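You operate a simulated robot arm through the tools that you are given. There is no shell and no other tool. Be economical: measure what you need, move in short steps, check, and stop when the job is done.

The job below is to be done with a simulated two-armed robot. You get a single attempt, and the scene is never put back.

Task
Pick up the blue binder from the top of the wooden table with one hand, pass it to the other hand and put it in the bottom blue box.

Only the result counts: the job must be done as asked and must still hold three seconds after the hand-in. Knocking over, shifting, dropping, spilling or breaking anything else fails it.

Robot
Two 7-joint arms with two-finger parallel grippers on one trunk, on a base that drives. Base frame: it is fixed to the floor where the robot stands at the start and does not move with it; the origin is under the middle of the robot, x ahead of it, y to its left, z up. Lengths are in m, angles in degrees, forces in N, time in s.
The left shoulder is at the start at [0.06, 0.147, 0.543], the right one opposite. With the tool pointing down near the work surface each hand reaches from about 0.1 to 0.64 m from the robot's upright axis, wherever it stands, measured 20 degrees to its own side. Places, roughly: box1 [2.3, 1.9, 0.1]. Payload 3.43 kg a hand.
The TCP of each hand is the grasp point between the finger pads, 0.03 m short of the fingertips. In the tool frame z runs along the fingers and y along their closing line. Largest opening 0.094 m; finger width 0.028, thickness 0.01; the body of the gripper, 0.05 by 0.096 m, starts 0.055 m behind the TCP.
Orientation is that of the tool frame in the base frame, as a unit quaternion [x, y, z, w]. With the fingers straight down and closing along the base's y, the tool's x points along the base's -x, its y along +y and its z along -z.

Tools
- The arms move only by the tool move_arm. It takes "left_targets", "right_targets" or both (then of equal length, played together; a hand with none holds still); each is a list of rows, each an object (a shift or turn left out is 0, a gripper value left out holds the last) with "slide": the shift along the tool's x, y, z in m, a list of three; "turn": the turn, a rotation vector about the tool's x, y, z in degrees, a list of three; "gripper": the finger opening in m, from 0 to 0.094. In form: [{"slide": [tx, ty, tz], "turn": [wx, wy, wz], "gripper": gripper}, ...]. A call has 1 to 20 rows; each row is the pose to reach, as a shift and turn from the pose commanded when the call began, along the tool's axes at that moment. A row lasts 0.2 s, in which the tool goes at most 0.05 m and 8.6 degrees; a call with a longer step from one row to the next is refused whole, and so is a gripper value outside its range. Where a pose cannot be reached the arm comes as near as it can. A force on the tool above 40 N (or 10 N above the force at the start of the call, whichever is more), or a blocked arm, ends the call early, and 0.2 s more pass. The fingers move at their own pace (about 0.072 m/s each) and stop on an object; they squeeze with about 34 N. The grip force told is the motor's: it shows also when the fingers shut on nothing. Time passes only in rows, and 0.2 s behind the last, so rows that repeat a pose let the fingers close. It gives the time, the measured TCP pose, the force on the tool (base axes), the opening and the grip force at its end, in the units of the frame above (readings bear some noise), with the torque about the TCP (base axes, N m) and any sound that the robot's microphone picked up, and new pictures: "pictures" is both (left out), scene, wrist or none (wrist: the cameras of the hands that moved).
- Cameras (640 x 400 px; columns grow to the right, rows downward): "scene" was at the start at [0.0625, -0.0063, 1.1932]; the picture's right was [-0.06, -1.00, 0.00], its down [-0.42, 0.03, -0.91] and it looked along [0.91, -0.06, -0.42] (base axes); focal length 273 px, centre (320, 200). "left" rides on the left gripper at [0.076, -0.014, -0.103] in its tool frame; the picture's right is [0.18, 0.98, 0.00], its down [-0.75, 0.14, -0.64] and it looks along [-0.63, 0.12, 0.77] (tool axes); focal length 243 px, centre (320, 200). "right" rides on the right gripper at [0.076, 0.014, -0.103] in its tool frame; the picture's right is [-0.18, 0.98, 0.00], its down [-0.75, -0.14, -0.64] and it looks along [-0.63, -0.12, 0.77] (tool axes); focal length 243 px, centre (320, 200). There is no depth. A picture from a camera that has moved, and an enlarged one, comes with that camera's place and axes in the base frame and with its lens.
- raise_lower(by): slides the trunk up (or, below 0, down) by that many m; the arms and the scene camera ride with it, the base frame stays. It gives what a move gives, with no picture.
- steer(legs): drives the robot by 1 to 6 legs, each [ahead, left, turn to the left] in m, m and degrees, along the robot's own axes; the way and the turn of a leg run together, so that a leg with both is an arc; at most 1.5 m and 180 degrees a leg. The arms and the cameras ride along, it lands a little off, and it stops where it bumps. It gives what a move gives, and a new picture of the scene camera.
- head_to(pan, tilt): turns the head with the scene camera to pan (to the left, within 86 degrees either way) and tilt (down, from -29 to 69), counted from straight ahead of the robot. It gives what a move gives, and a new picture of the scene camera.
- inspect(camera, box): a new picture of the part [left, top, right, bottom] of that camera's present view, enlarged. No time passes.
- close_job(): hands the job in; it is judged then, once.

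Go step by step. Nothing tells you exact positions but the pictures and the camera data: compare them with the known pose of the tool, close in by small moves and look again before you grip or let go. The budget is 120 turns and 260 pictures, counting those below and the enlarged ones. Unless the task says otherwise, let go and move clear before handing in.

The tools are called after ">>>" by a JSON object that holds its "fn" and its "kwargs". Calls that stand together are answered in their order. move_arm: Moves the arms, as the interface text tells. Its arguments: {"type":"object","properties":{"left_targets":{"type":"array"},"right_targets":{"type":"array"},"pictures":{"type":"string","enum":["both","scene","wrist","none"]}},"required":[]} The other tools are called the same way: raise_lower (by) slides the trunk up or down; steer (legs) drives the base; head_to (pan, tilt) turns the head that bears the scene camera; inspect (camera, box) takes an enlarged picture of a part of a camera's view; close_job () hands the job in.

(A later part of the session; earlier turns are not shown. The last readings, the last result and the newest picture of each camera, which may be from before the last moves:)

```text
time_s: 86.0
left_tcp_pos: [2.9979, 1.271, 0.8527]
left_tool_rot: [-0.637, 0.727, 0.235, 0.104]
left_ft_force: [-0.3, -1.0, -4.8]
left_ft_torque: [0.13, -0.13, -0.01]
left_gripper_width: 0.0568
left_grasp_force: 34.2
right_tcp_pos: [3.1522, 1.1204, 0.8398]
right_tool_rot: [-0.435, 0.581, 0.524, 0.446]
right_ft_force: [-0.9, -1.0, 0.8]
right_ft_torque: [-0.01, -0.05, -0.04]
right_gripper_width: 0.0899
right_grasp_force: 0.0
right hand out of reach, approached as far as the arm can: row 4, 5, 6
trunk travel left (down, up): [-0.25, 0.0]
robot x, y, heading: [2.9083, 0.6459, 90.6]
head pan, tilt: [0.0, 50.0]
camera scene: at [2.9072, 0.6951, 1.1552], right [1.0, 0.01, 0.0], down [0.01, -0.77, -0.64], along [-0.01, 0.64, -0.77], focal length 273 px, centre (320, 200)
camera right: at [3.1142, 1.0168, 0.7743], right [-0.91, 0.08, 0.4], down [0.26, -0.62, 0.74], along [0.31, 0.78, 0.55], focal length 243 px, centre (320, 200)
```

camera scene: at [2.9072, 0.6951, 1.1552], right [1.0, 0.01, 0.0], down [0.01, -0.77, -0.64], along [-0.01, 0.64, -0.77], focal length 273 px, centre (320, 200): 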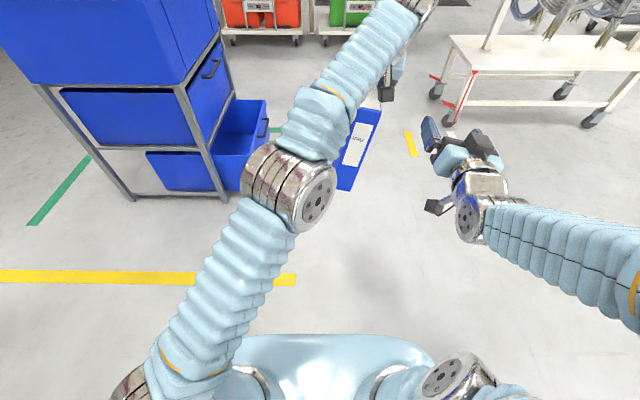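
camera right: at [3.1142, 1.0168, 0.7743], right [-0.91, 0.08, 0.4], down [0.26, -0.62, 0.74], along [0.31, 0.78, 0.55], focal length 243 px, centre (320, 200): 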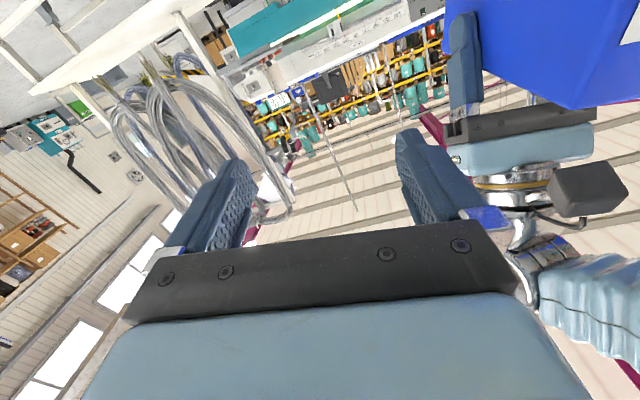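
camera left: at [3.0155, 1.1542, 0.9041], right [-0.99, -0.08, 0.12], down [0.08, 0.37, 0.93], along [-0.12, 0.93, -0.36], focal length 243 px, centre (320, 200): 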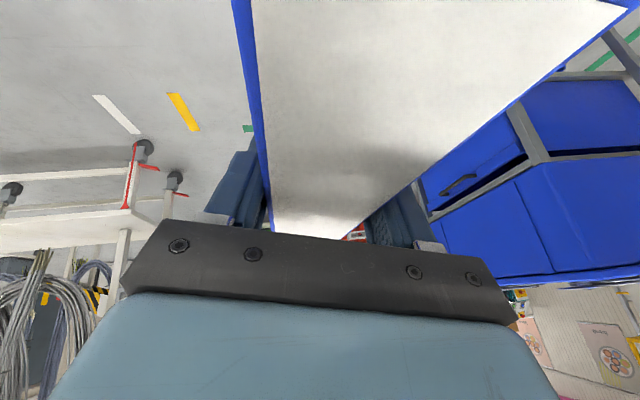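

The handover is done; the left hand alone holds the binder. Now I pull it in to the left side and level it.

>>> {"fn": "move_arm", "kwargs": {"left_targets": [{"slide": [0.023, 0.026, -0.013], "turn": [1.2, 0, -1.4]}, {"slide": [0.046, 0.052, -0.026], "turn": [2.4, 0, -2.7]}, {"slide": [0.069, 0.078, -0.039], "turn": [3.6, 0, -4.1]}, {"slide": [0.092, 0.104, -0.052], "turn": [4.8, 0, -5.5]}, {"slide": [0.115, 0.13, -0.065], "turn": [6, 0, -6.9]}, {"slide": [0.138, 0.156, -0.079], "turn": [7.2, 0, -8.2]}, {"slide": [0.161, 0.181, -0.092], "turn": [8.4, 0, -9.6]}, {"slide": [0.161, 0.181, -0.092], "turn": [8.4, 0, -9.6]}], "pictures": "both"}}

```text
time_s: 87.8
left_tcp_pos: [2.8073, 1.1012, 0.8973]
left_tool_rot: [-0.686, 0.687, 0.17, 0.17]
left_ft_force: [0.0, 0.0, -5.3]
left_ft_torque: [0.12, -0.05, -0.04]
left_gripper_width: 0.0561
left_grasp_force: 34.3
right_tcp_pos: [3.1517, 1.1202, 0.8399]
right_tool_rot: [-0.433, 0.583, 0.523, 0.446]
right_ft_force: [-0.2, -0.8, -0.1]
right_ft_torque: [-0.01, -0.02, 0.01]
right_gripper_width: 0.0901
right_grasp_force: 0.0
trunk travel left (down, up): [-0.25, 0.0]
robot x, y, heading: [2.908, 0.6454, 90.6]
head pan, tilt: [0.0, 50.0]
camera scene: at [2.9071, 0.6947, 1.1552], right [1.0, 0.01, 0.0], down [0.01, -0.77, -0.64], along [-0.01, 0.64, -0.77], focal length 273 px, centre (320, 200)
camera left: at [2.8221, 0.9852, 0.9522], right [-0.98, -0.16, -0.08], down [-0.14, 0.37, 0.92], along [-0.12, 0.92, -0.38], focal length 243 px, centre (320, 200)
```

scene: 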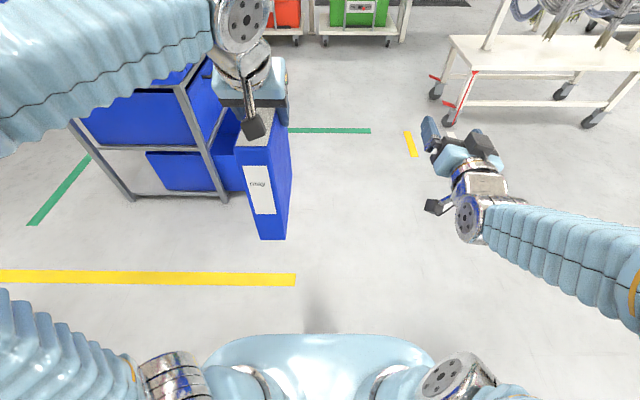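
left: 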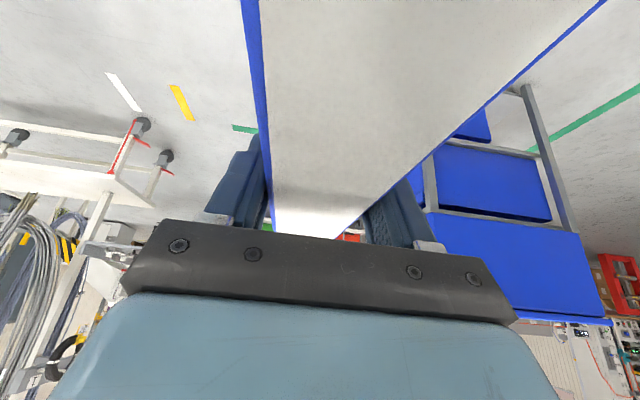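

Level and vertical. Now yawing the left hand 60° to the right, so that a diagonal approach lines the binder up with the exposed strip of the box.

>>> {"fn": "move_arm", "kwargs": {"left_targets": [{"turn": [3.5, 0, 6.64]}, {"turn": [7, 0, 13.28]}, {"turn": [10.5, 0, 19.9]}, {"turn": [14, 0, 26.55]}, {"turn": [17.5, 0, 33.2]}, {"turn": [21, 0, 39.8]}, {"turn": [24.5, 0, 46.5]}, {"turn": [28, 0, 53.1]}, {"turn": [28, 0, 53.1]}], "pictures": "both"}}

```text
time_s: 89.8
left_tcp_pos: [2.8078, 1.1019, 0.8973]
left_tool_rot: [-0.249, 0.939, 0.063, 0.23]
left_ft_force: [0.7, 0.5, 0.1]
left_ft_torque: [0.01, 0.02, -0.03]
left_gripper_width: 0.0202
left_grasp_force: 0.1
right_tcp_pos: [3.1523, 1.1202, 0.8404]
right_tool_rot: [-0.434, 0.582, 0.524, 0.446]
right_ft_force: [0.1, 0.3, 0.1]
right_ft_torque: [0.01, -0.02, 0.03]
right_gripper_width: 0.09
right_grasp_force: 0.1
trunk travel left (down, up): [-0.25, 0.0]
robot x, y, heading: [2.9093, 0.6464, 90.3]
head pan, tilt: [0.0, 50.0]
camera scene: at [2.9074, 0.6947, 1.1552], right [1.0, 0.01, 0.0], down [0.01, -0.77, -0.64], along [-0.01, 0.64, -0.77], focal length 273 px, centre (320, 200)
camera left: at [2.7164, 1.0311, 0.9528], right [-0.63, 0.77, -0.08], down [0.25, 0.3, 0.92], along [0.74, 0.56, -0.38], focal length 243 px, centre (320, 200)
```

scene: 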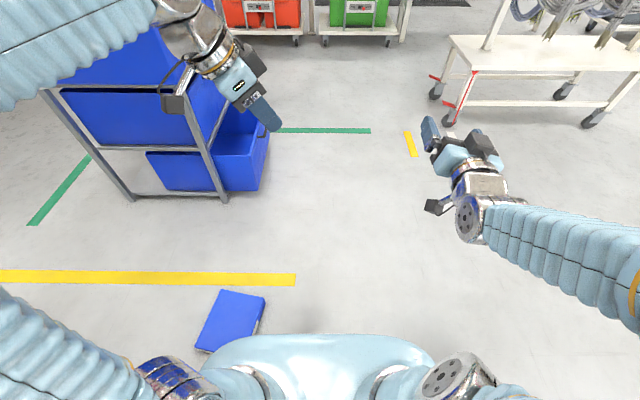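
left: 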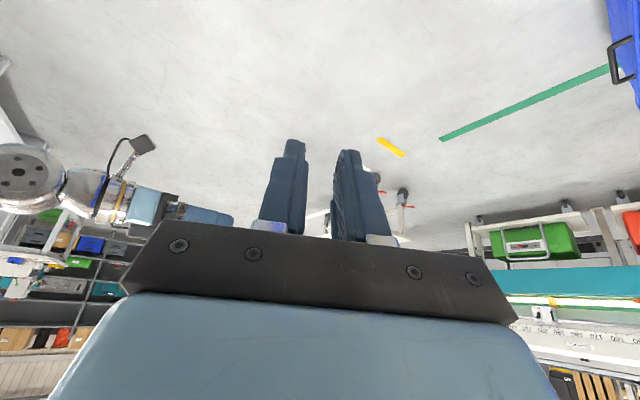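

The binder slipped out during the yaw and lies on the floor at about (2.55, 1.02). I'll look at it closely.

>>> {"fn": "inspect", "kwargs": {"camera": "scene", "box": [150, 260, 310, 380]}}

>>> {"fn": "head_to", "kwargs": {"pan": 40, "tilt": 60}}

```text
3.33 times, centred on (230, 320) of scene
camera zoom: at [2.9074, 0.6947, 1.1552], right [1.0, 0.01, 0.0], down [0.01, -0.77, -0.64], along [-0.01, 0.64, -0.77], focal length 910 px, centre (620, -200)
```

zoom: 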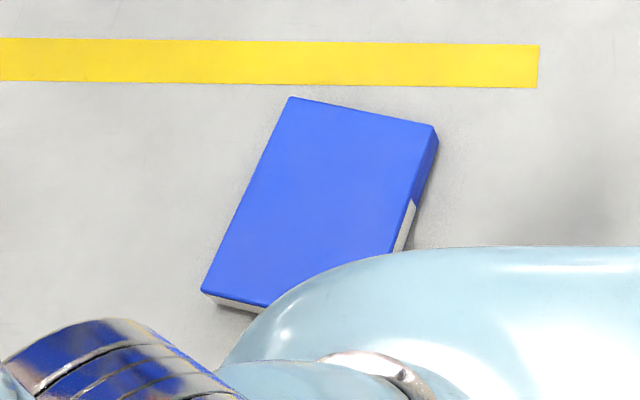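

```text
time_s: 90.9
left_tcp_pos: [2.8073, 1.1009, 0.8976]
left_tool_rot: [-0.25, 0.938, 0.064, 0.231]
left_ft_force: [-1.1, -0.4, -0.5]
left_ft_torque: [-0.03, -0.02, 0.0]
left_gripper_width: 0.02
left_grasp_force: 0.0
right_tcp_pos: [3.1517, 1.1204, 0.8399]
right_tool_rot: [-0.433, 0.582, 0.523, 0.447]
right_ft_force: [0.4, -0.2, -0.6]
right_ft_torque: [0.01, -0.02, 0.01]
right_gripper_width: 0.0899
right_grasp_force: 0.1
trunk travel left (down, up): [-0.25, 0.0]
robot x, y, heading: [2.9083, 0.649, 91.0]
head pan, tilt: [40.0, 60.0]
camera scene: at [2.8649, 0.6682, 1.1427], right [0.76, 0.65, 0.0], down [0.56, -0.66, -0.5], along [-0.33, 0.38, -0.87], focal length 273 px, centre (320, 200)
```

scene: 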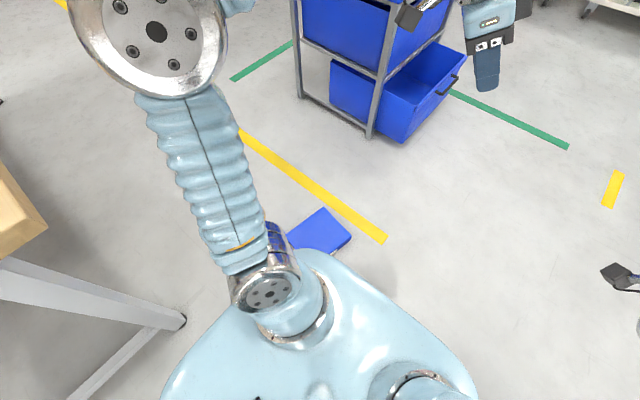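

It lies flat: centre about (2.56, 1.0), spine side facing +x, 0.19 × 0.22 m, 5 cm thick, so it can't be pinched directly. My plan is to face it from the east, squeeze its two end edges between both hands near the spine, tip it up onto its fore-edge, then grip it from the top.

>>> {"fn": "steer", "kwargs": {"legs": [[0, -0.2, 0], [0.26, 0, 0], [0, 0, 78.5]]}}

>>> {"fn": "head_to", "kwargs": {"pan": 0, "tilt": 60}}

```text
time_s: 97.3
left_tcp_pos: [2.6406, 0.9118, 0.8985]
left_tool_rot: [0.784, -0.573, -0.195, -0.14]
left_ft_force: [1.0, 0.5, 0.2]
left_ft_torque: [0.0, -0.02, 0.0]
left_gripper_width: 0.0202
left_grasp_force: 0.0
right_tcp_pos: [2.6948, 1.2519, 0.8411]
right_tool_rot: [0.703, -0.181, -0.688, -0.02]
right_ft_force: [-0.6, -0.8, -0.9]
right_ft_torque: [0.0, 0.02, 0.02]
right_gripper_width: 0.0901
right_grasp_force: 0.0
trunk travel left (down, up): [-0.25, 0.0]
robot x, y, heading: [3.1037, 0.9104, 168.1]
head pan, tilt: [40.0, 60.0]
camera scene: at [3.0761, 0.8743, 1.1427], right [-0.48, 0.88, 0.0], down [0.76, 0.41, -0.5], along [-0.44, -0.24, -0.87], focal length 273 px, centre (320, 200)
```

scene: 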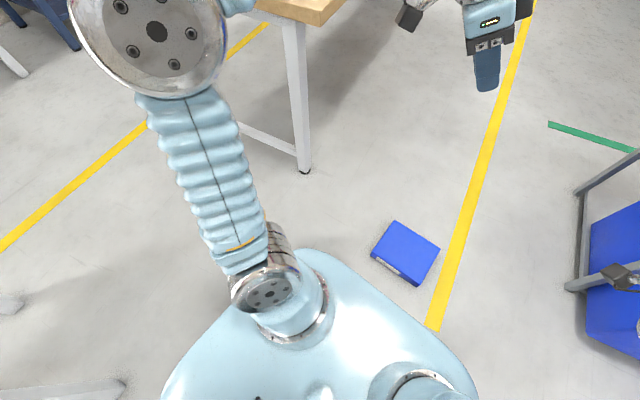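

```text
time_s: 98.4
left_tcp_pos: [2.6396, 0.9111, 0.898]
left_tool_rot: [0.784, -0.572, -0.194, -0.14]
left_ft_force: [-0.6, -0.5, 0.0]
left_ft_torque: [-0.04, 0.02, -0.02]
left_gripper_width: 0.0201
left_grasp_force: 0.0
right_tcp_pos: [2.6944, 1.2522, 0.8415]
right_tool_rot: [0.703, -0.181, -0.688, -0.019]
right_ft_force: [-0.4, -0.2, -0.7]
right_ft_torque: [-0.01, 0.04, 0.02]
right_gripper_width: 0.0899
right_grasp_force: 0.0
trunk travel left (down, up): [-0.25, 0.0]
robot x, y, heading: [3.1066, 0.9109, 168.6]
head pan, tilt: [0.0, 60.0]
camera scene: at [3.0693, 0.9194, 1.1427], right [0.2, 0.98, 0.0], down [0.85, -0.17, -0.5], along [-0.49, 0.1, -0.87], focal length 273 px, centre (320, 200)
```

scene: 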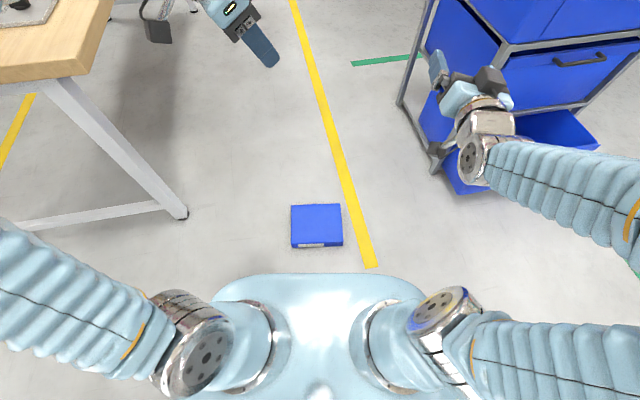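

Well aligned in front of it. Zooming to measure exactly.

>>> {"fn": "inspect", "kwargs": {"camera": "scene", "box": [260, 180, 380, 280]}}

```text
4.00 times, centred on (320, 230) of scene
camera zoom: at [3.0693, 0.9194, 1.1427], right [0.2, 0.98, 0.0], down [0.85, -0.17, -0.5], along [-0.49, 0.1, -0.87], focal length 1092 px, centre (320, 80)
```

zoom: 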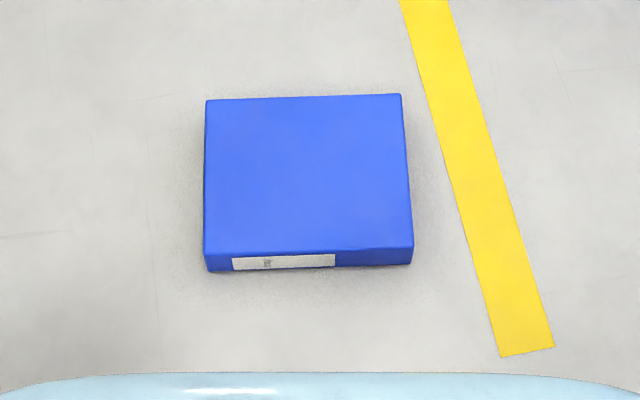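

I now have its outline: spine at 0.456 m ahead of my axis, fore-edge at 0.64 m, edges about 11 cm to each side. I'll turn both hands straight down with the fingers closed, wide apart.

>>> {"fn": "move_arm", "kwargs": {"left_targets": [{"slide": [0.01, 0.006, -0.005], "turn": [-1.36, 2.26, -5.58], "gripper": 0}, {"slide": [0.02, 0.012, -0.01], "turn": [-2.73, 4.53, -11.16]}, {"slide": [0.03, 0.018, -0.015], "turn": [-4.09, 6.79, -16.75]}, {"slide": [0.04, 0.024, -0.02], "turn": [-5.45, 9.05, -22.3]}, {"slide": [0.05, 0.03, -0.025], "turn": [-6.82, 11.3, -27.9]}, {"slide": [0.06, 0.036, -0.03], "turn": [-8.18, 13.6, -33.5]}, {"slide": [0.07, 0.042, -0.035], "turn": [-9.55, 15.8, -39.1]}, {"slide": [0.08, 0.048, -0.04], "turn": [-10.9, 18.1, -44.7]}, {"slide": [0.09, 0.054, -0.045], "turn": [-12.3, 20.4, -50.2]}, {"slide": [0.1, 0.06, -0.052], "turn": [-13.6, 22.6, -55.8]}, {"slide": [0.1, 0.063, -0.052], "turn": [-15.0, 24.9, -61.4]}, {"slide": [0.1, 0.063, -0.052], "turn": [-15.0, 24.9, -61.4]}], "right_targets": [{"turn": [0.44, 7.93, -1.41], "gripper": 0}, {"turn": [0.87, 15.85, -2.82]}, {"turn": [1.31, 23.8, -4.23]}, {"turn": [1.75, 31.7, -5.64]}, {"turn": [2.18, 39.6, -7.05]}, {"turn": [2.62, 47.6, -8.45]}, {"turn": [3.05, 55.5, -9.86]}, {"turn": [3.49, 63.4, -11.3]}, {"turn": [3.93, 71.3, -12.7]}, {"turn": [4.36, 79.3, -14.1]}, {"turn": [4.8, 87.2, -15.5]}, {"turn": [4.8, 87.2, -15.5]}], "pictures": "scene"}}

>>> {"fn": "raise_lower", "kwargs": {"by": -0.25}}

```text
time_s: 101.0
left_tcp_pos: [2.6133, 0.7846, 0.8975]
left_tool_rot: [0.997, -0.084, 0.001, 0.0]
left_ft_force: [0.4, 0.0, -0.8]
left_ft_torque: [-0.01, -0.02, 0.02]
left_gripper_width: 0.0
left_grasp_force: 32.6
right_tcp_pos: [2.6931, 1.252, 0.8414]
right_tool_rot: [0.997, -0.083, 0.002, 0.0]
right_ft_force: [0.6, 0.5, -0.8]
right_ft_torque: [-0.02, -0.02, -0.01]
right_gripper_width: 0.0003
right_grasp_force: 33.4
trunk travel left (down, up): [-0.25, 0.0]
robot x, y, heading: [3.1019, 0.9109, 168.8]
head pan, tilt: [0.0, 60.0]
camera scene: at [3.0691, 0.9195, 1.1426], right [0.2, 0.98, 0.0], down [0.85, -0.17, -0.5], along [-0.49, 0.1, -0.87], focal length 273 px, centre (320, 200)
```

scene: 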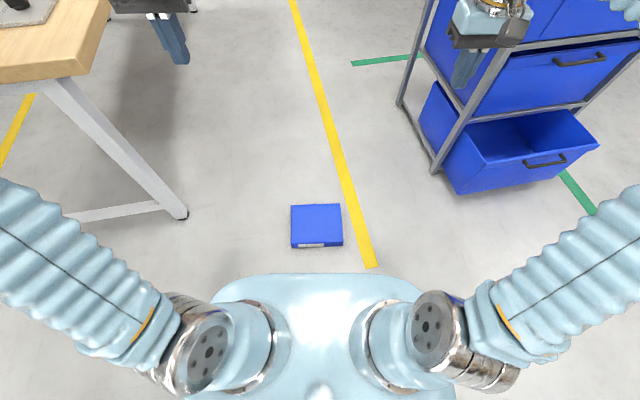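

```text
time_s: 103.5
left_tcp_pos: [2.6153, 0.7855, 0.6475]
left_tool_rot: [0.996, -0.084, 0.0, 0.0]
left_ft_force: [0.3, 0.1, -0.3]
left_ft_torque: [-0.04, 0.02, 0.0]
left_gripper_width: 0.0
left_grasp_force: 33.0
right_tcp_pos: [2.6953, 1.2521, 0.5909]
right_tool_rot: [0.997, -0.083, 0.001, 0.0]
right_ft_force: [-0.1, 0.3, 0.7]
right_ft_torque: [0.0, 0.0, 0.02]
right_gripper_width: 0.0
right_grasp_force: 32.8
trunk travel left (down, up): [0.0, 0.25]
robot x, y, heading: [3.1038, 0.9111, 168.2]
head pan, tilt: [0.0, 60.0]
```

Both hands point straight down. Lowering them beside the binder with a standoff of about 4 cm, to z≈0.12 first.

>>> {"fn": "move_arm", "kwargs": {"left_targets": [{"slide": [-0.003, 0, 0.045]}, {"slide": [-0.006, 0, 0.09]}, {"slide": [-0.01, 0, 0.135]}, {"slide": [-0.013, 0, 0.18]}, {"slide": [-0.016, 0, 0.225]}, {"slide": [-0.02, 0, 0.27]}, {"slide": [-0.023, 0, 0.315]}, {"slide": [-0.0266, -0.0, 0.36]}, {"slide": [-0.0266, -0.01, 0.405]}, {"slide": [-0.0266, -0.02, 0.445]}, {"slide": [-0.0266, -0.035, 0.485]}, {"slide": [-0.0266, -0.05, 0.525]}, {"slide": [-0.0266, -0.05, 0.525]}], "right_targets": [{"slide": [-0.003, 0.01, 0.04]}, {"slide": [-0.006, 0.02, 0.08]}, {"slide": [-0.01, 0.03, 0.12]}, {"slide": [-0.013, 0.04, 0.16]}, {"slide": [-0.016, 0.05, 0.2]}, {"slide": [-0.02, 0.06, 0.24]}, {"slide": [-0.023, 0.07, 0.28]}, {"slide": [-0.03, 0.08, 0.32]}, {"slide": [-0.03, 0.09, 0.36]}, {"slide": [-0.03, 0.1, 0.4]}, {"slide": [-0.03, 0.105, 0.44]}, {"slide": [-0.03, 0.105, 0.471]}, {"slide": [-0.03, 0.105, 0.471]}], "pictures": "both"}}

```text
time_s: 106.3
left_tcp_pos: [2.5951, 0.8412, 0.1215]
left_tool_rot: [0.996, -0.084, 0.0, 0.0]
left_ft_force: [0.2, -0.2, 0.2]
left_ft_torque: [0.0, -0.01, 0.02]
left_gripper_width: 0.0003
left_grasp_force: 33.5
right_tcp_pos: [2.6466, 1.1509, 0.1174]
right_tool_rot: [0.997, -0.083, 0.001, 0.0]
right_ft_force: [0.2, -0.3, 0.4]
right_ft_torque: [-0.01, -0.02, -0.02]
right_gripper_width: 0.0
right_grasp_force: 32.8
trunk travel left (down, up): [0.0, 0.25]
robot x, y, heading: [3.1049, 0.9138, 168.6]
head pan, tilt: [0.0, 60.0]
camera scene: at [3.0693, 0.9194, 0.8927], right [0.2, 0.98, 0.0], down [0.85, -0.17, -0.5], along [-0.49, 0.1, -0.87], focal length 273 px, centre (320, 200)
camera right: at [2.7191, 1.125, 0.2206], right [-0.34, -0.94, 0.0], down [-0.72, 0.26, 0.64], along [-0.6, 0.22, -0.77], focal length 243 px, centre (320, 200)
camera left: at [2.6738, 0.8415, 0.2236], right [0.02, -1.0, 0.0], down [-0.77, -0.01, 0.64], along [-0.64, -0.01, -0.77], focal length 243 px, centre (320, 200)
```

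scene: 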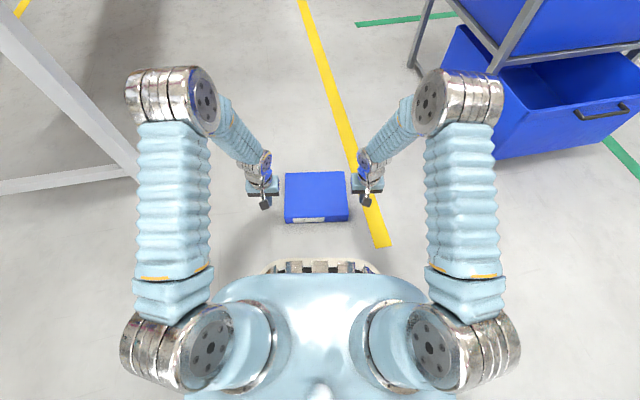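
right: 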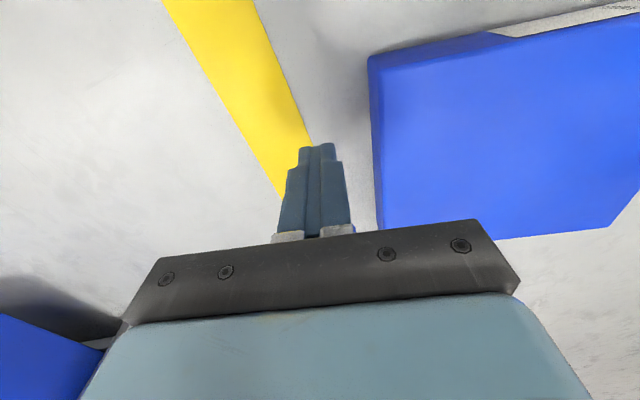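
left: 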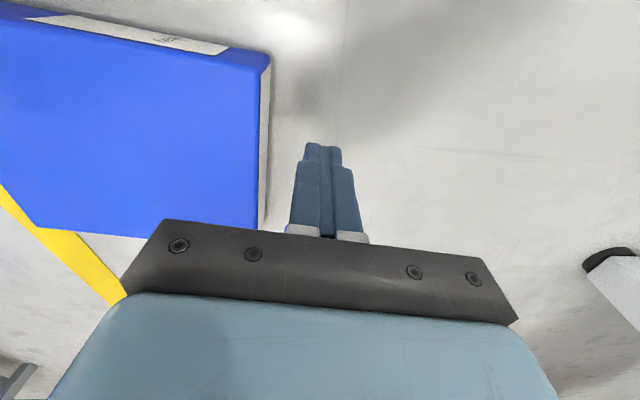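

Both hands sit symmetrically beside the binder. Lowering to z≈0.04, then closing in from both sides.

>>> {"fn": "move_arm", "kwargs": {"left_targets": [{"slide": [0, 0, 0.04]}, {"slide": [0, 0, 0.08]}, {"slide": [0, -0.015, 0.082]}, {"slide": [0, -0.028, 0.082]}, {"slide": [0, -0.035, 0.082]}], "right_targets": [{"slide": [0, 0, 0.04]}, {"slide": [0, 0, 0.076]}, {"slide": [0, 0.015, 0.078]}, {"slide": [0, 0.028, 0.078]}, {"slide": [0, 0.035, 0.078]}], "pictures": "both"}}

```text
time_s: 107.5
left_tcp_pos: [2.6019, 0.8713, 0.0399]
left_tool_rot: [0.996, -0.084, 0.0, 0.001]
left_ft_force: [-2.3, -17.3, 3.4]
left_ft_torque: [0.16, -0.04, 0.09]
left_gripper_width: 0.0003
left_grasp_force: 33.0
right_tcp_pos: [2.643, 1.1201, 0.0415]
right_tool_rot: [0.996, -0.084, 0.001, -0.001]
right_ft_force: [2.9, 18.7, 2.3]
right_ft_torque: [-0.12, 0.0, 0.09]
right_gripper_width: 0.0
right_grasp_force: 32.9
trunk travel left (down, up): [0.0, 0.25]
robot x, y, heading: [3.1054, 0.9139, 168.7]
head pan, tilt: [0.0, 60.0]
camera scene: at [3.0695, 0.9194, 0.8928], right [0.2, 0.98, 0.0], down [0.85, -0.17, -0.5], along [-0.49, 0.1, -0.87], focal length 273 px, centre (320, 200)
camera right: at [2.715, 1.0933, 0.1432], right [-0.35, -0.94, 0.0], down [-0.72, 0.26, 0.64], along [-0.6, 0.23, -0.77], focal length 243 px, centre (320, 200)
camera left: at [2.6798, 0.8724, 0.1428], right [0.02, -1.0, 0.0], down [-0.77, -0.01, 0.64], along [-0.64, -0.01, -0.77], focal length 243 px, centre (320, 200)
```

scene: 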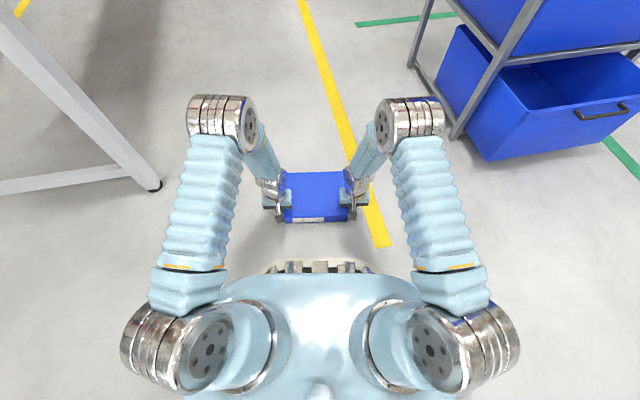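
right: 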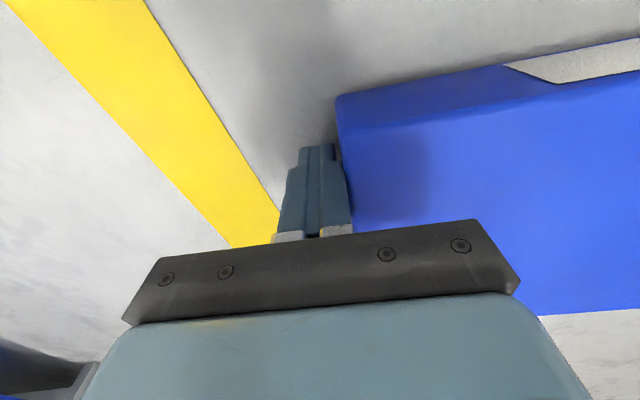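
left: 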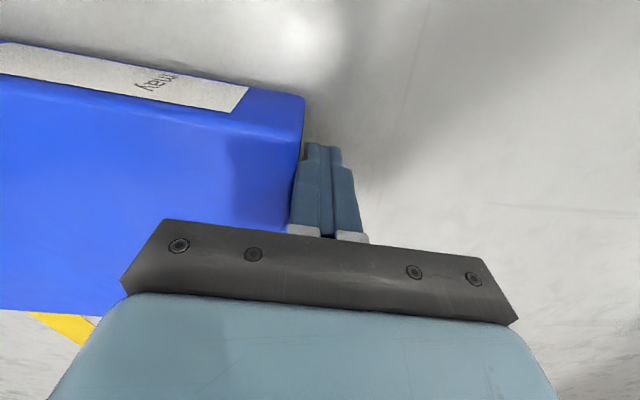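

Contact on both sides with about 18 N squeeze. I'll lift together by 6 cm and see how it hangs.

>>> {"fn": "move_arm", "kwargs": {"left_targets": [{"slide": [0, -0.003, 0]}, {"slide": [0, -0.004, -0.015]}, {"slide": [0, -0.004, -0.03]}, {"slide": [0, -0.004, -0.045]}, {"slide": [-0.005, -0.004, -0.06]}], "right_targets": [{"slide": [0, 0.003, 0]}, {"slide": [0, 0.004, -0.015]}, {"slide": [0, 0.004, -0.03]}, {"slide": [0, 0.004, -0.045]}, {"slide": [-0.005, 0.004, -0.06]}], "pictures": "both"}}

```text
time_s: 108.0
left_tcp_pos: [2.6032, 0.871, 0.0432]
left_tool_rot: [0.997, -0.081, 0.001, 0.004]
left_ft_force: [0.1, -1.8, -1.8]
left_ft_torque: [0.0, 0.03, 0.0]
left_gripper_width: 0.0001
left_grasp_force: 32.7
right_tcp_pos: [2.6438, 1.1218, 0.0438]
right_tool_rot: [0.996, -0.085, 0.004, -0.003]
right_ft_force: [-0.2, 2.6, -1.4]
right_ft_torque: [0.01, 0.01, 0.01]
right_gripper_width: 0.0001
right_grasp_force: 33.0
trunk travel left (down, up): [0.0, 0.25]
robot x, y, heading: [3.1014, 0.9122, 168.7]
head pan, tilt: [0.0, 60.0]
stopped in row 2 (left hand): the force on the tool passed its limit at 43 N (the readings are from after the stop); the commanded pose is now the measured one
camera scene: at [3.0692, 0.9195, 0.8925], right [0.2, 0.98, 0.0], down [0.85, -0.17, -0.5], along [-0.49, 0.1, -0.87], focal length 273 px, centre (320, 200)
camera right: at [2.716, 1.0925, 0.1456], right [-0.35, -0.94, -0.01], down [-0.72, 0.26, 0.64], along [-0.6, 0.23, -0.77], focal length 243 px, centre (320, 200)
camera left: at [2.6807, 0.8725, 0.1449], right [0.02, -1.0, 0.01], down [-0.77, -0.01, 0.64], along [-0.64, -0.02, -0.77], focal length 243 px, centre (320, 200)
```

scene: 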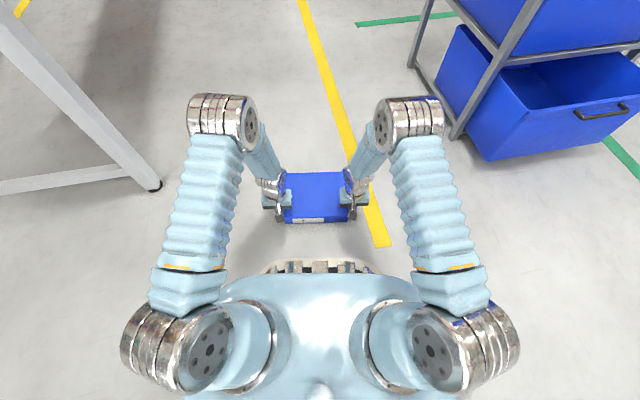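
right: 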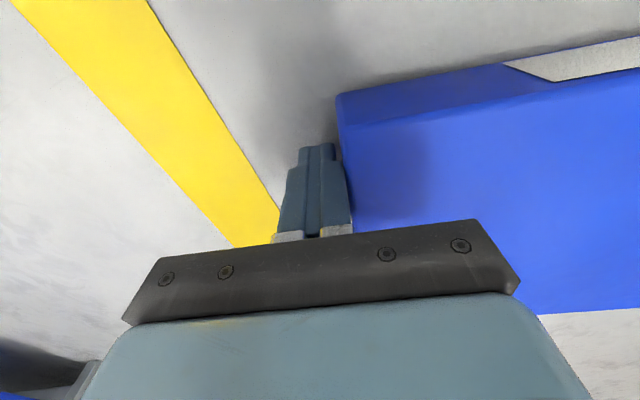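
left: 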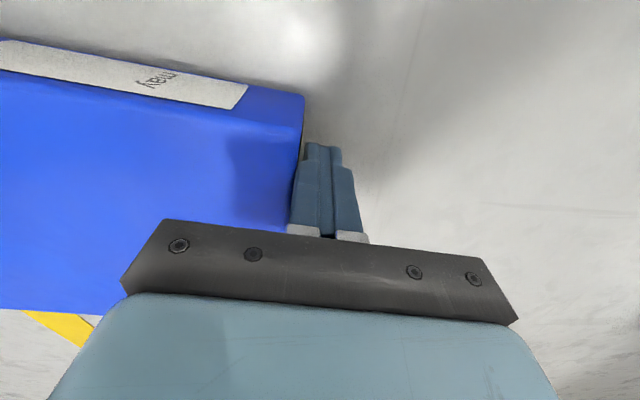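

Too much squeeze. Repeating with a gentler press of about 3 mm and a slower lift.

>>> {"fn": "move_arm", "kwargs": {"left_targets": [{"slide": [0, -0.002, 0.001]}, {"slide": [0, -0.003, 0]}, {"slide": [0, -0.003, -0.01]}, {"slide": [0, -0.003, -0.02]}, {"slide": [0, -0.003, -0.03]}, {"slide": [0, -0.003, -0.04]}, {"slide": [0, -0.003, -0.05]}], "right_targets": [{"slide": [0, 0.002, 0.001]}, {"slide": [0, 0.003, 0]}, {"slide": [0, 0.003, -0.01]}, {"slide": [0, 0.003, -0.02]}, {"slide": [0, 0.003, -0.03]}, {"slide": [0, 0.003, -0.04]}, {"slide": [0, 0.003, -0.05]}], "pictures": "both"}}

```text
time_s: 109.6
left_tcp_pos: [2.6026, 0.8728, 0.0926]
left_tool_rot: [0.997, -0.081, 0.001, 0.006]
left_ft_force: [-7.6, -37.8, -4.0]
left_ft_torque: [0.14, -0.18, -0.04]
left_gripper_width: 0.0002
left_grasp_force: 32.8
right_tcp_pos: [2.6435, 1.1217, 0.0935]
right_tool_rot: [0.996, -0.086, 0.004, -0.006]
right_ft_force: [7.6, 37.6, -1.9]
right_ft_torque: [-0.18, -0.13, 0.32]
right_gripper_width: 0.0
right_grasp_force: 32.9
trunk travel left (down, up): [0.0, 0.25]
robot x, y, heading: [3.1025, 0.9167, 168.4]
head pan, tilt: [0.0, 60.0]
camera scene: at [3.069, 0.9195, 0.8926], right [0.2, 0.98, 0.0], down [0.85, -0.17, -0.5], along [-0.49, 0.1, -0.87], focal length 273 px, centre (320, 200)
camera right: at [2.7145, 1.0925, 0.196], right [-0.35, -0.94, -0.01], down [-0.72, 0.26, 0.64], along [-0.59, 0.23, -0.77], focal length 243 px, centre (320, 200)
camera left: at [2.6802, 0.8744, 0.1951], right [0.02, -1.0, 0.01], down [-0.77, -0.01, 0.64], along [-0.64, -0.03, -0.77], focal length 243 px, centre (320, 200)
```

scene: 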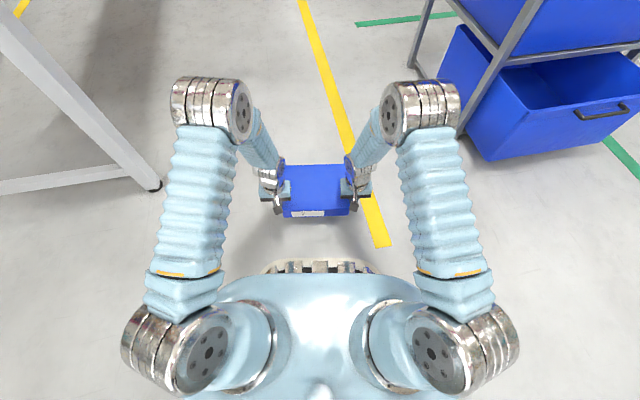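
right: 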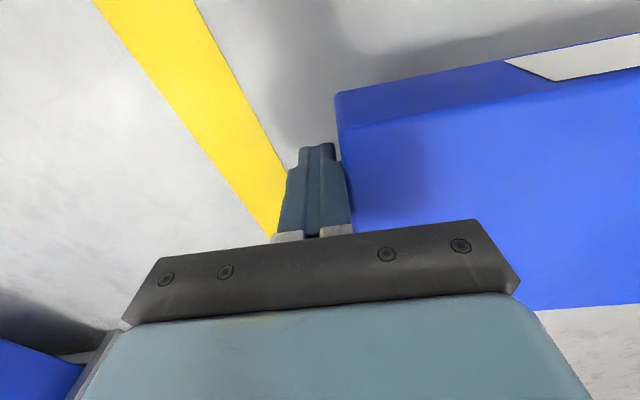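
left: 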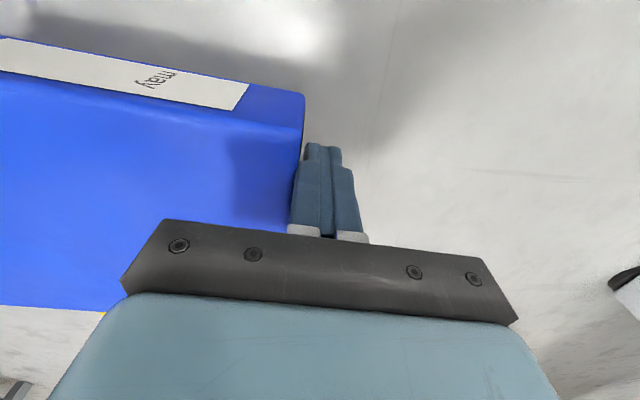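

It works: the binder hangs level between the hands at 38 N. I'll lift it higher so that, when I loosen slightly, it can swing fore-edge down on its own weight.

>>> {"fn": "move_arm", "kwargs": {"left_targets": [{"slide": [0, 0.0003, -0.01]}, {"slide": [0, 0.0005, -0.025]}, {"slide": [0, 0.0005, -0.04]}, {"slide": [0, 0.0005, -0.06]}, {"slide": [0, 0.0005, -0.08]}, {"slide": [0, 0.0005, -0.1]}, {"slide": [0, 0.0005, -0.115]}, {"slide": [0, 0.0005, -0.115]}], "right_targets": [{"slide": [0, 0, -0.01]}, {"slide": [0, 0, -0.025]}, {"slide": [0, 0, -0.04]}, {"slide": [0, 0, -0.06]}, {"slide": [0, 0, -0.08]}, {"slide": [0, 0, -0.1]}, {"slide": [0, 0, -0.115]}, {"slide": [0, 0, -0.115]}], "pictures": "scene"}}

```text
time_s: 111.3
left_tcp_pos: [2.6025, 0.8717, 0.2065]
left_tool_rot: [0.997, -0.08, 0.002, 0.006]
left_ft_force: [-0.2, 0.7, 0.1]
left_ft_torque: [-0.01, 0.0, 0.0]
left_gripper_width: 0.0
left_grasp_force: 33.3
right_tcp_pos: [2.6425, 1.1187, 0.2078]
right_tool_rot: [0.996, -0.087, 0.003, -0.007]
right_ft_force: [-0.2, -0.4, -0.3]
right_ft_torque: [0.06, -0.02, 0.02]
right_gripper_width: 0.0
right_grasp_force: 32.6
trunk travel left (down, up): [0.0, 0.25]
robot x, y, heading: [3.1071, 0.9101, 168.6]
head pan, tilt: [0.0, 60.0]
stopped in row 8 (right hand): the force on the tool passed its limit at 49 N (the readings are from after the stop); the commanded pose is now the measured one
camera scene: at [3.0693, 0.9194, 0.8927], right [0.2, 0.98, 0.0], down [0.85, -0.17, -0.5], along [-0.49, 0.1, -0.87], focal length 273 px, centre (320, 200)
```

scene: 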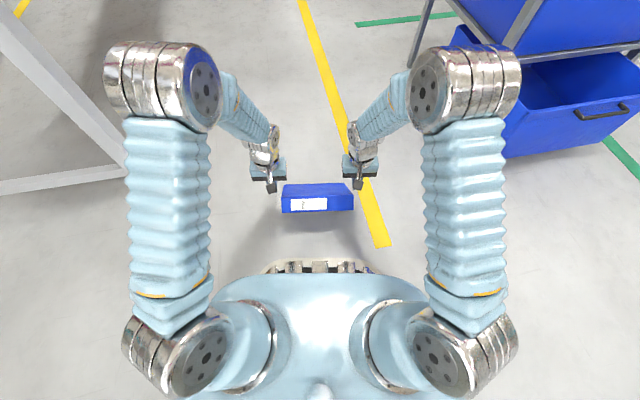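

The force limit ended the call and the squeeze was lost. I'll see where the binder ends up.

>>> {"fn": "move_arm", "kwargs": {"left_targets": [{"slide": [0, 0.01, 0]}, {"slide": [0, 0.02, 0]}, {"slide": [0, 0.02, 0]}, {"slide": [0, 0.02, 0]}], "right_targets": [{"slide": [0, -0.01, 0]}, {"slide": [0, -0.02, 0]}, {"slide": [0, -0.02, 0]}, {"slide": [0, -0.02, 0]}], "pictures": "scene"}}

>>> {"fn": "inspect", "kwargs": {"camera": "scene", "box": [230, 140, 390, 260]}}

```text
time_s: 112.3
left_tcp_pos: [2.599, 0.8504, 0.2068]
left_tool_rot: [0.997, -0.079, 0.001, 0.006]
left_ft_force: [0.8, 0.2, 0.2]
left_ft_torque: [0.03, 0.01, 0.04]
left_gripper_width: 0.0001
left_grasp_force: 33.5
right_tcp_pos: [2.6458, 1.1398, 0.2066]
right_tool_rot: [0.996, -0.087, 0.004, -0.007]
right_ft_force: [0.0, -0.4, 0.5]
right_ft_torque: [-0.02, -0.03, -0.01]
right_gripper_width: 0.0002
right_grasp_force: 33.2
trunk travel left (down, up): [0.0, 0.25]
robot x, y, heading: [3.1062, 0.9171, 168.4]
head pan, tilt: [0.0, 60.0]
camera scene: at [3.0693, 0.9194, 0.8927], right [0.2, 0.98, 0.0], down [0.85, -0.17, -0.5], along [-0.49, 0.1, -0.87], focal length 273 px, centre (320, 200)
```

scene: 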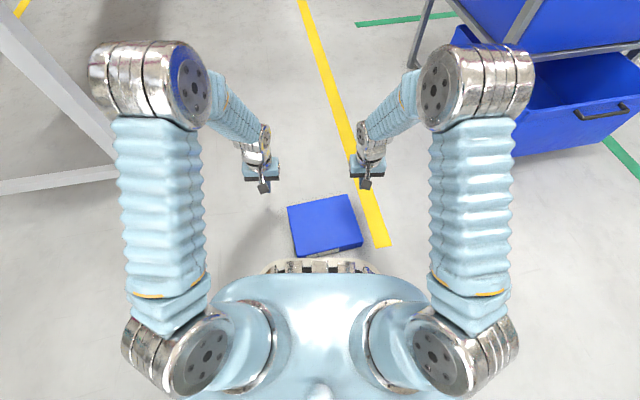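

```text
3.33 times, centred on (310, 200) of scene
camera zoom: at [3.0693, 0.9194, 0.8927], right [0.2, 0.98, 0.0], down [0.85, -0.17, -0.5], along [-0.49, 0.1, -0.87], focal length 910 px, centre (353, 200)
```

zoom: 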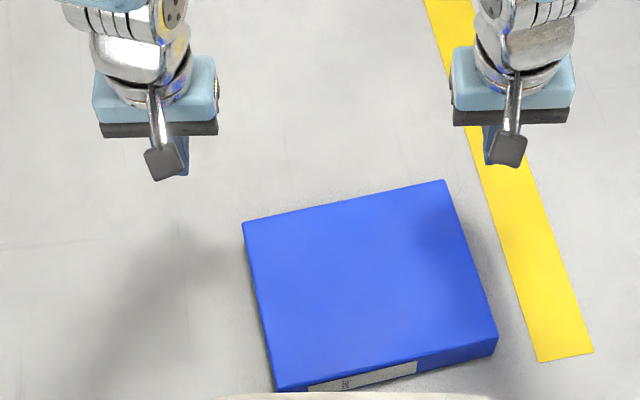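

It dropped flat again, now closer and turned about 13°. I'll realign the base with it and retry with a lighter squeeze, hinging it up on its far edge instead of carrying it free.

>>> {"fn": "steer", "kwargs": {"legs": [[-0.107, -0.14, 0], [0, 0, 13.4]]}}

>>> {"fn": "inspect", "kwargs": {"camera": "scene", "box": [230, 140, 390, 260]}}

```text
time_s: 114.6
left_tcp_pos: [2.7589, 0.8555, 0.2081]
left_tool_rot: [0.999, 0.034, 0.002, 0.006]
left_ft_force: [-0.5, 0.4, -0.4]
left_ft_torque: [-0.01, -0.04, -0.01]
left_gripper_width: 0.0
left_grasp_force: 33.0
right_tcp_pos: [2.7396, 1.1449, 0.2089]
right_tool_rot: [1.0, 0.027, 0.004, -0.007]
right_ft_force: [0.0, -0.3, 0.1]
right_ft_torque: [-0.01, -0.01, -0.01]
right_gripper_width: 0.0
right_grasp_force: 33.4
trunk travel left (down, up): [0.0, 0.25]
robot x, y, heading: [3.2379, 1.029, -178.5]
head pan, tilt: [0.0, 60.0]
camera scene: at [3.2026, 1.0277, 0.8927], right [-0.03, 1.0, 0.0], down [0.87, 0.02, -0.5], along [-0.5, -0.01, -0.87], focal length 273 px, centre (320, 200)
```

scene: 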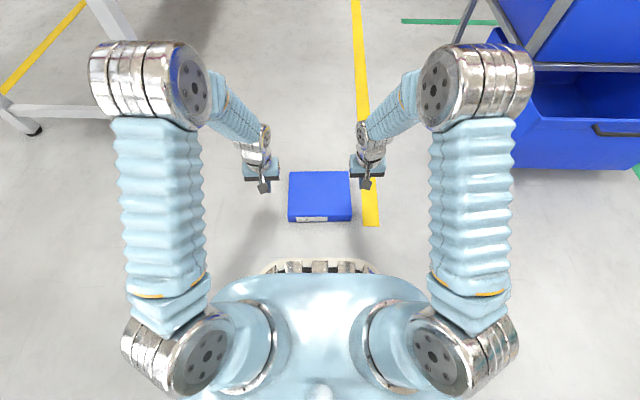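

```text
3.33 times, centred on (310, 200) of scene
camera zoom: at [3.2026, 1.0277, 0.8927], right [-0.03, 1.0, 0.0], down [0.87, 0.02, -0.5], along [-0.5, -0.01, -0.87], focal length 910 px, centre (353, 200)
```

zoom: 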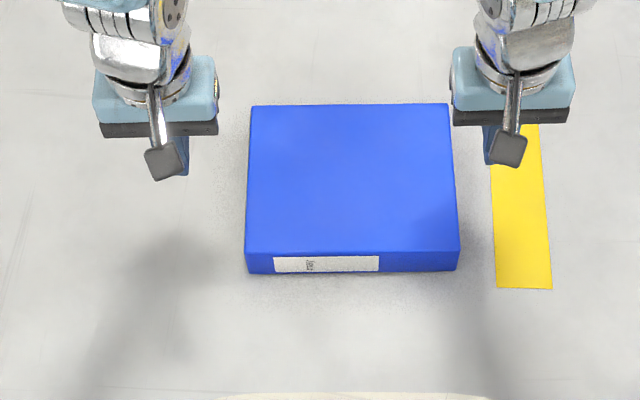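

The alignment is good. Lowering beside the edges again and closing in carefully.

>>> {"fn": "move_arm", "kwargs": {"left_targets": [{"slide": [-0.004, 0, 0.04]}, {"slide": [-0.008, 0, 0.08]}, {"slide": [-0.008, 0, 0.12]}, {"slide": [-0.008, 0, 0.16]}, {"slide": [-0.008, 0, 0.167]}, {"slide": [-0.008, -0.015, 0.167]}, {"slide": [-0.008, -0.03, 0.167]}, {"slide": [-0.008, -0.035, 0.167]}], "right_targets": [{"slide": [0, -0.02, 0.03]}, {"slide": [0.004, -0.02, 0.07]}, {"slide": [0.006, -0.02, 0.11]}, {"slide": [0.006, -0.02, 0.15]}, {"slide": [0.006, -0.02, 0.167]}, {"slide": [0.006, -0.015, 0.167]}, {"slide": [0.006, -0.0, 0.167]}, {"slide": [0.006, 0.005, 0.167]}], "pictures": "both"}}

```text
time_s: 116.4
left_tcp_pos: [2.7509, 0.8868, 0.0396]
left_tool_rot: [0.999, 0.036, 0.002, 0.006]
left_ft_force: [0.7, 0.4, 0.4]
left_ft_torque: [0.0, 0.0, 0.0]
left_gripper_width: 0.0
left_grasp_force: 33.1
right_tcp_pos: [2.7462, 1.1428, 0.0418]
right_tool_rot: [1.0, 0.027, 0.003, -0.007]
right_ft_force: [-0.8, -0.2, -0.5]
right_ft_torque: [0.01, -0.02, 0.02]
right_gripper_width: 0.0001
right_grasp_force: 32.7
trunk travel left (down, up): [0.0, 0.25]
robot x, y, heading: [3.237, 1.0257, -178.2]
head pan, tilt: [0.0, 60.0]
camera scene: at [3.2026, 1.0277, 0.8927], right [-0.03, 1.0, 0.0], down [0.87, 0.02, -0.5], along [-0.5, -0.01, -0.87], focal length 273 px, centre (320, 200)
camera right: at [2.8235, 1.132, 0.1439], right [-0.13, -0.99, -0.01], down [-0.76, 0.09, 0.64], along [-0.63, 0.09, -0.77], focal length 243 px, centre (320, 200)
camera left: at [2.8253, 0.9065, 0.1415], right [0.25, -0.97, 0.01], down [-0.74, -0.19, 0.64], along [-0.62, -0.17, -0.77], focal length 243 px, centre (320, 200)
```

scene: 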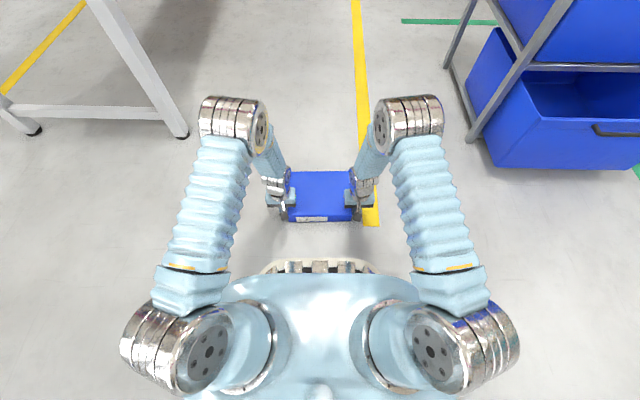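
right: 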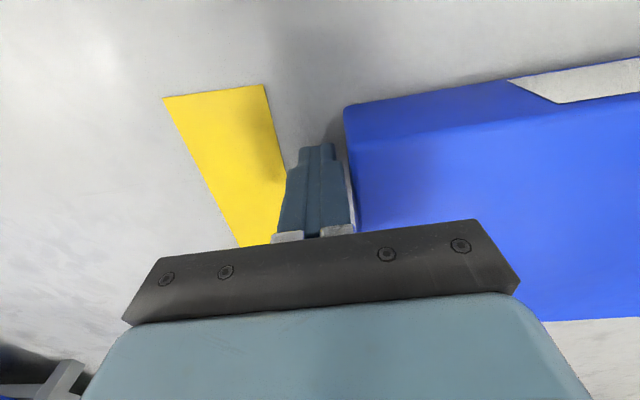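
left: 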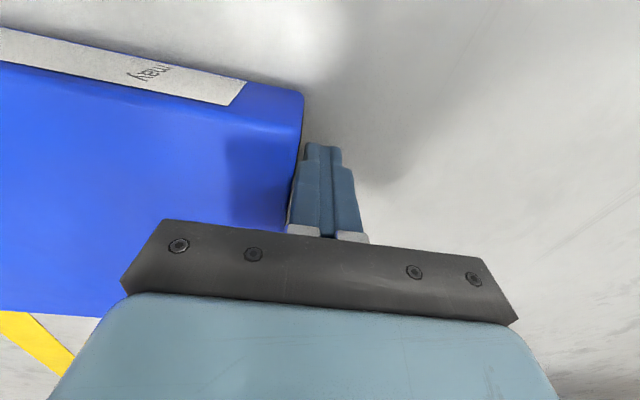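

Almost touching (spacing 0.256 versus about 0.253 at contact). Closing 2 mm at a time.

>>> {"fn": "move_arm", "kwargs": {"left_targets": [{"slide": [0, -0.001, 0]}, {"slide": [0, -0.001, 0]}], "right_targets": [{"slide": [0, 0.002, 0]}, {"slide": [0, 0.003, 0]}], "pictures": "none"}}

```text
time_s: 117.0
left_tcp_pos: [2.7499, 0.8872, 0.0404]
left_tool_rot: [0.999, 0.036, 0.003, 0.007]
left_ft_force: [-0.2, -2.0, -0.1]
left_ft_torque: [-0.02, 0.03, -0.03]
left_gripper_width: 0.0
left_grasp_force: 33.0
right_tcp_pos: [2.7465, 1.1393, 0.0406]
right_tool_rot: [1.0, 0.026, 0.004, -0.007]
right_ft_force: [0.3, 0.2, 0.1]
right_ft_torque: [0.02, 0.04, -0.02]
right_gripper_width: 0.0
right_grasp_force: 33.0
trunk travel left (down, up): [0.0, 0.25]
robot x, y, heading: [3.2386, 1.029, -178.4]
head pan, tilt: [0.0, 60.0]
```

>>> {"fn": "move_arm", "kwargs": {"left_targets": [{"slide": [0, 0, 0]}, {"slide": [0, -0.0005, 0]}], "right_targets": [{"slide": [0, 0.002, 0]}, {"slide": [0, 0.002, 0]}], "pictures": "none"}}

```text
time_s: 117.6
left_tcp_pos: [2.7496, 0.8875, 0.0398]
left_tool_rot: [0.999, 0.036, 0.001, 0.006]
left_ft_force: [0.2, -9.5, 2.6]
left_ft_torque: [0.11, -0.04, -0.12]
left_gripper_width: 0.0
left_grasp_force: 32.5
right_tcp_pos: [2.7473, 1.1405, 0.0412]
right_tool_rot: [1.0, 0.027, 0.004, -0.008]
right_ft_force: [-1.2, 14.1, 1.2]
right_ft_torque: [-0.12, -0.03, -0.24]
right_gripper_width: 0.0
right_grasp_force: 33.1
trunk travel left (down, up): [0.0, 0.25]
robot x, y, heading: [3.2348, 1.0303, -178.4]
head pan, tilt: [0.0, 60.0]
```

About 12 N each. Adding a touch and lifting slowly with a slight forward arc.

>>> {"fn": "move_arm", "kwargs": {"left_targets": [{"slide": [0, -0.0005, 0]}, {"slide": [0, -0.0005, -0.01]}, {"slide": [-0.001, -0.0005, -0.02]}, {"slide": [-0.003, -0.0005, -0.03]}, {"slide": [-0.006, -0.0005, -0.04]}], "right_targets": [{"slide": [0, 0.0003, 0]}, {"slide": [0, 0.0003, -0.01]}, {"slide": [-0.001, 0.0003, -0.02]}, {"slide": [-0.003, 0.0003, -0.03]}, {"slide": [-0.006, 0.0003, -0.04]}], "pictures": "both"}}

```text
time_s: 118.8
left_tcp_pos: [2.744, 0.8869, 0.0789]
left_tool_rot: [0.999, 0.036, 0.003, 0.008]
left_ft_force: [3.9, -31.0, -1.9]
left_ft_torque: [0.28, 0.01, -0.5]
left_gripper_width: 0.0003
left_grasp_force: 32.6
right_tcp_pos: [2.7423, 1.1402, 0.081]
right_tool_rot: [1.0, 0.026, 0.002, -0.009]
right_ft_force: [-2.9, 31.2, -3.3]
right_ft_torque: [-0.06, -0.34, -0.29]
right_gripper_width: 0.0
right_grasp_force: 33.4
trunk travel left (down, up): [0.0, 0.25]
robot x, y, heading: [3.2381, 1.0273, -178.3]
head pan, tilt: [0.0, 60.0]
camera scene: at [3.2023, 1.0276, 0.8926], right [-0.03, 1.0, 0.0], down [0.87, 0.02, -0.5], along [-0.5, -0.01, -0.87], focal length 273 px, centre (320, 200)
camera right: at [2.8176, 1.1276, 0.1829], right [-0.13, -0.99, -0.02], down [-0.76, 0.09, 0.64], along [-0.63, 0.1, -0.77], focal length 243 px, centre (320, 200)
camera left: at [2.8187, 0.9074, 0.1816], right [0.25, -0.97, 0.02], down [-0.75, -0.19, 0.64], along [-0.62, -0.18, -0.77], focal length 243 px, centre (320, 200)
```

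scene: 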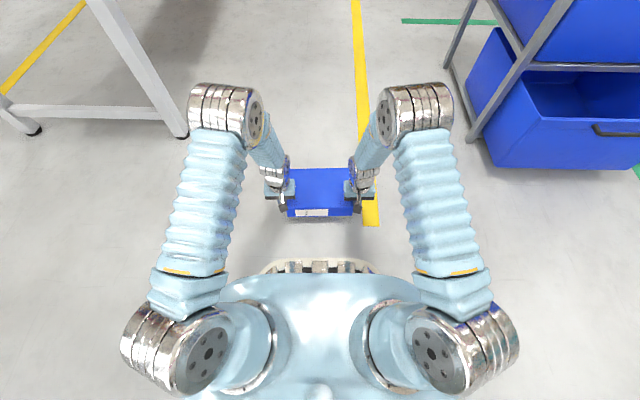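
right: 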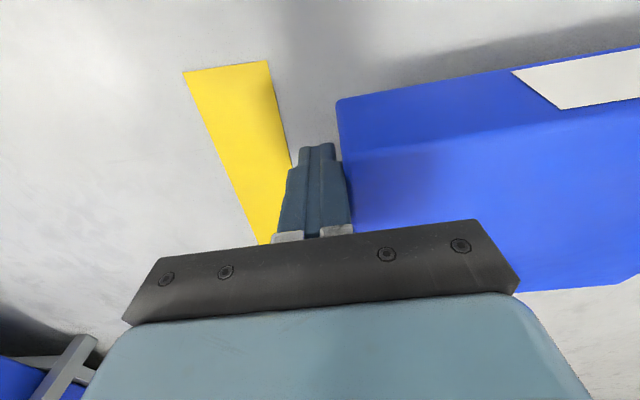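
left: 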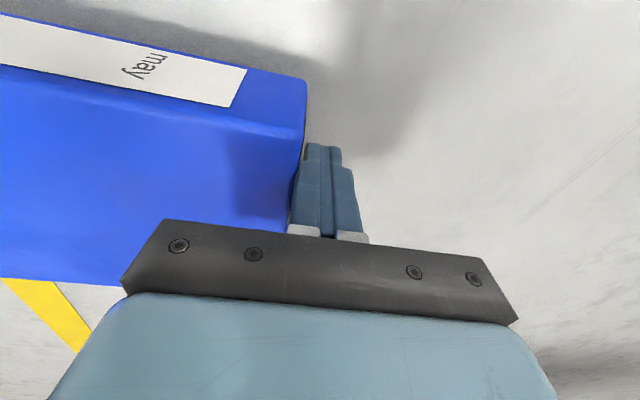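

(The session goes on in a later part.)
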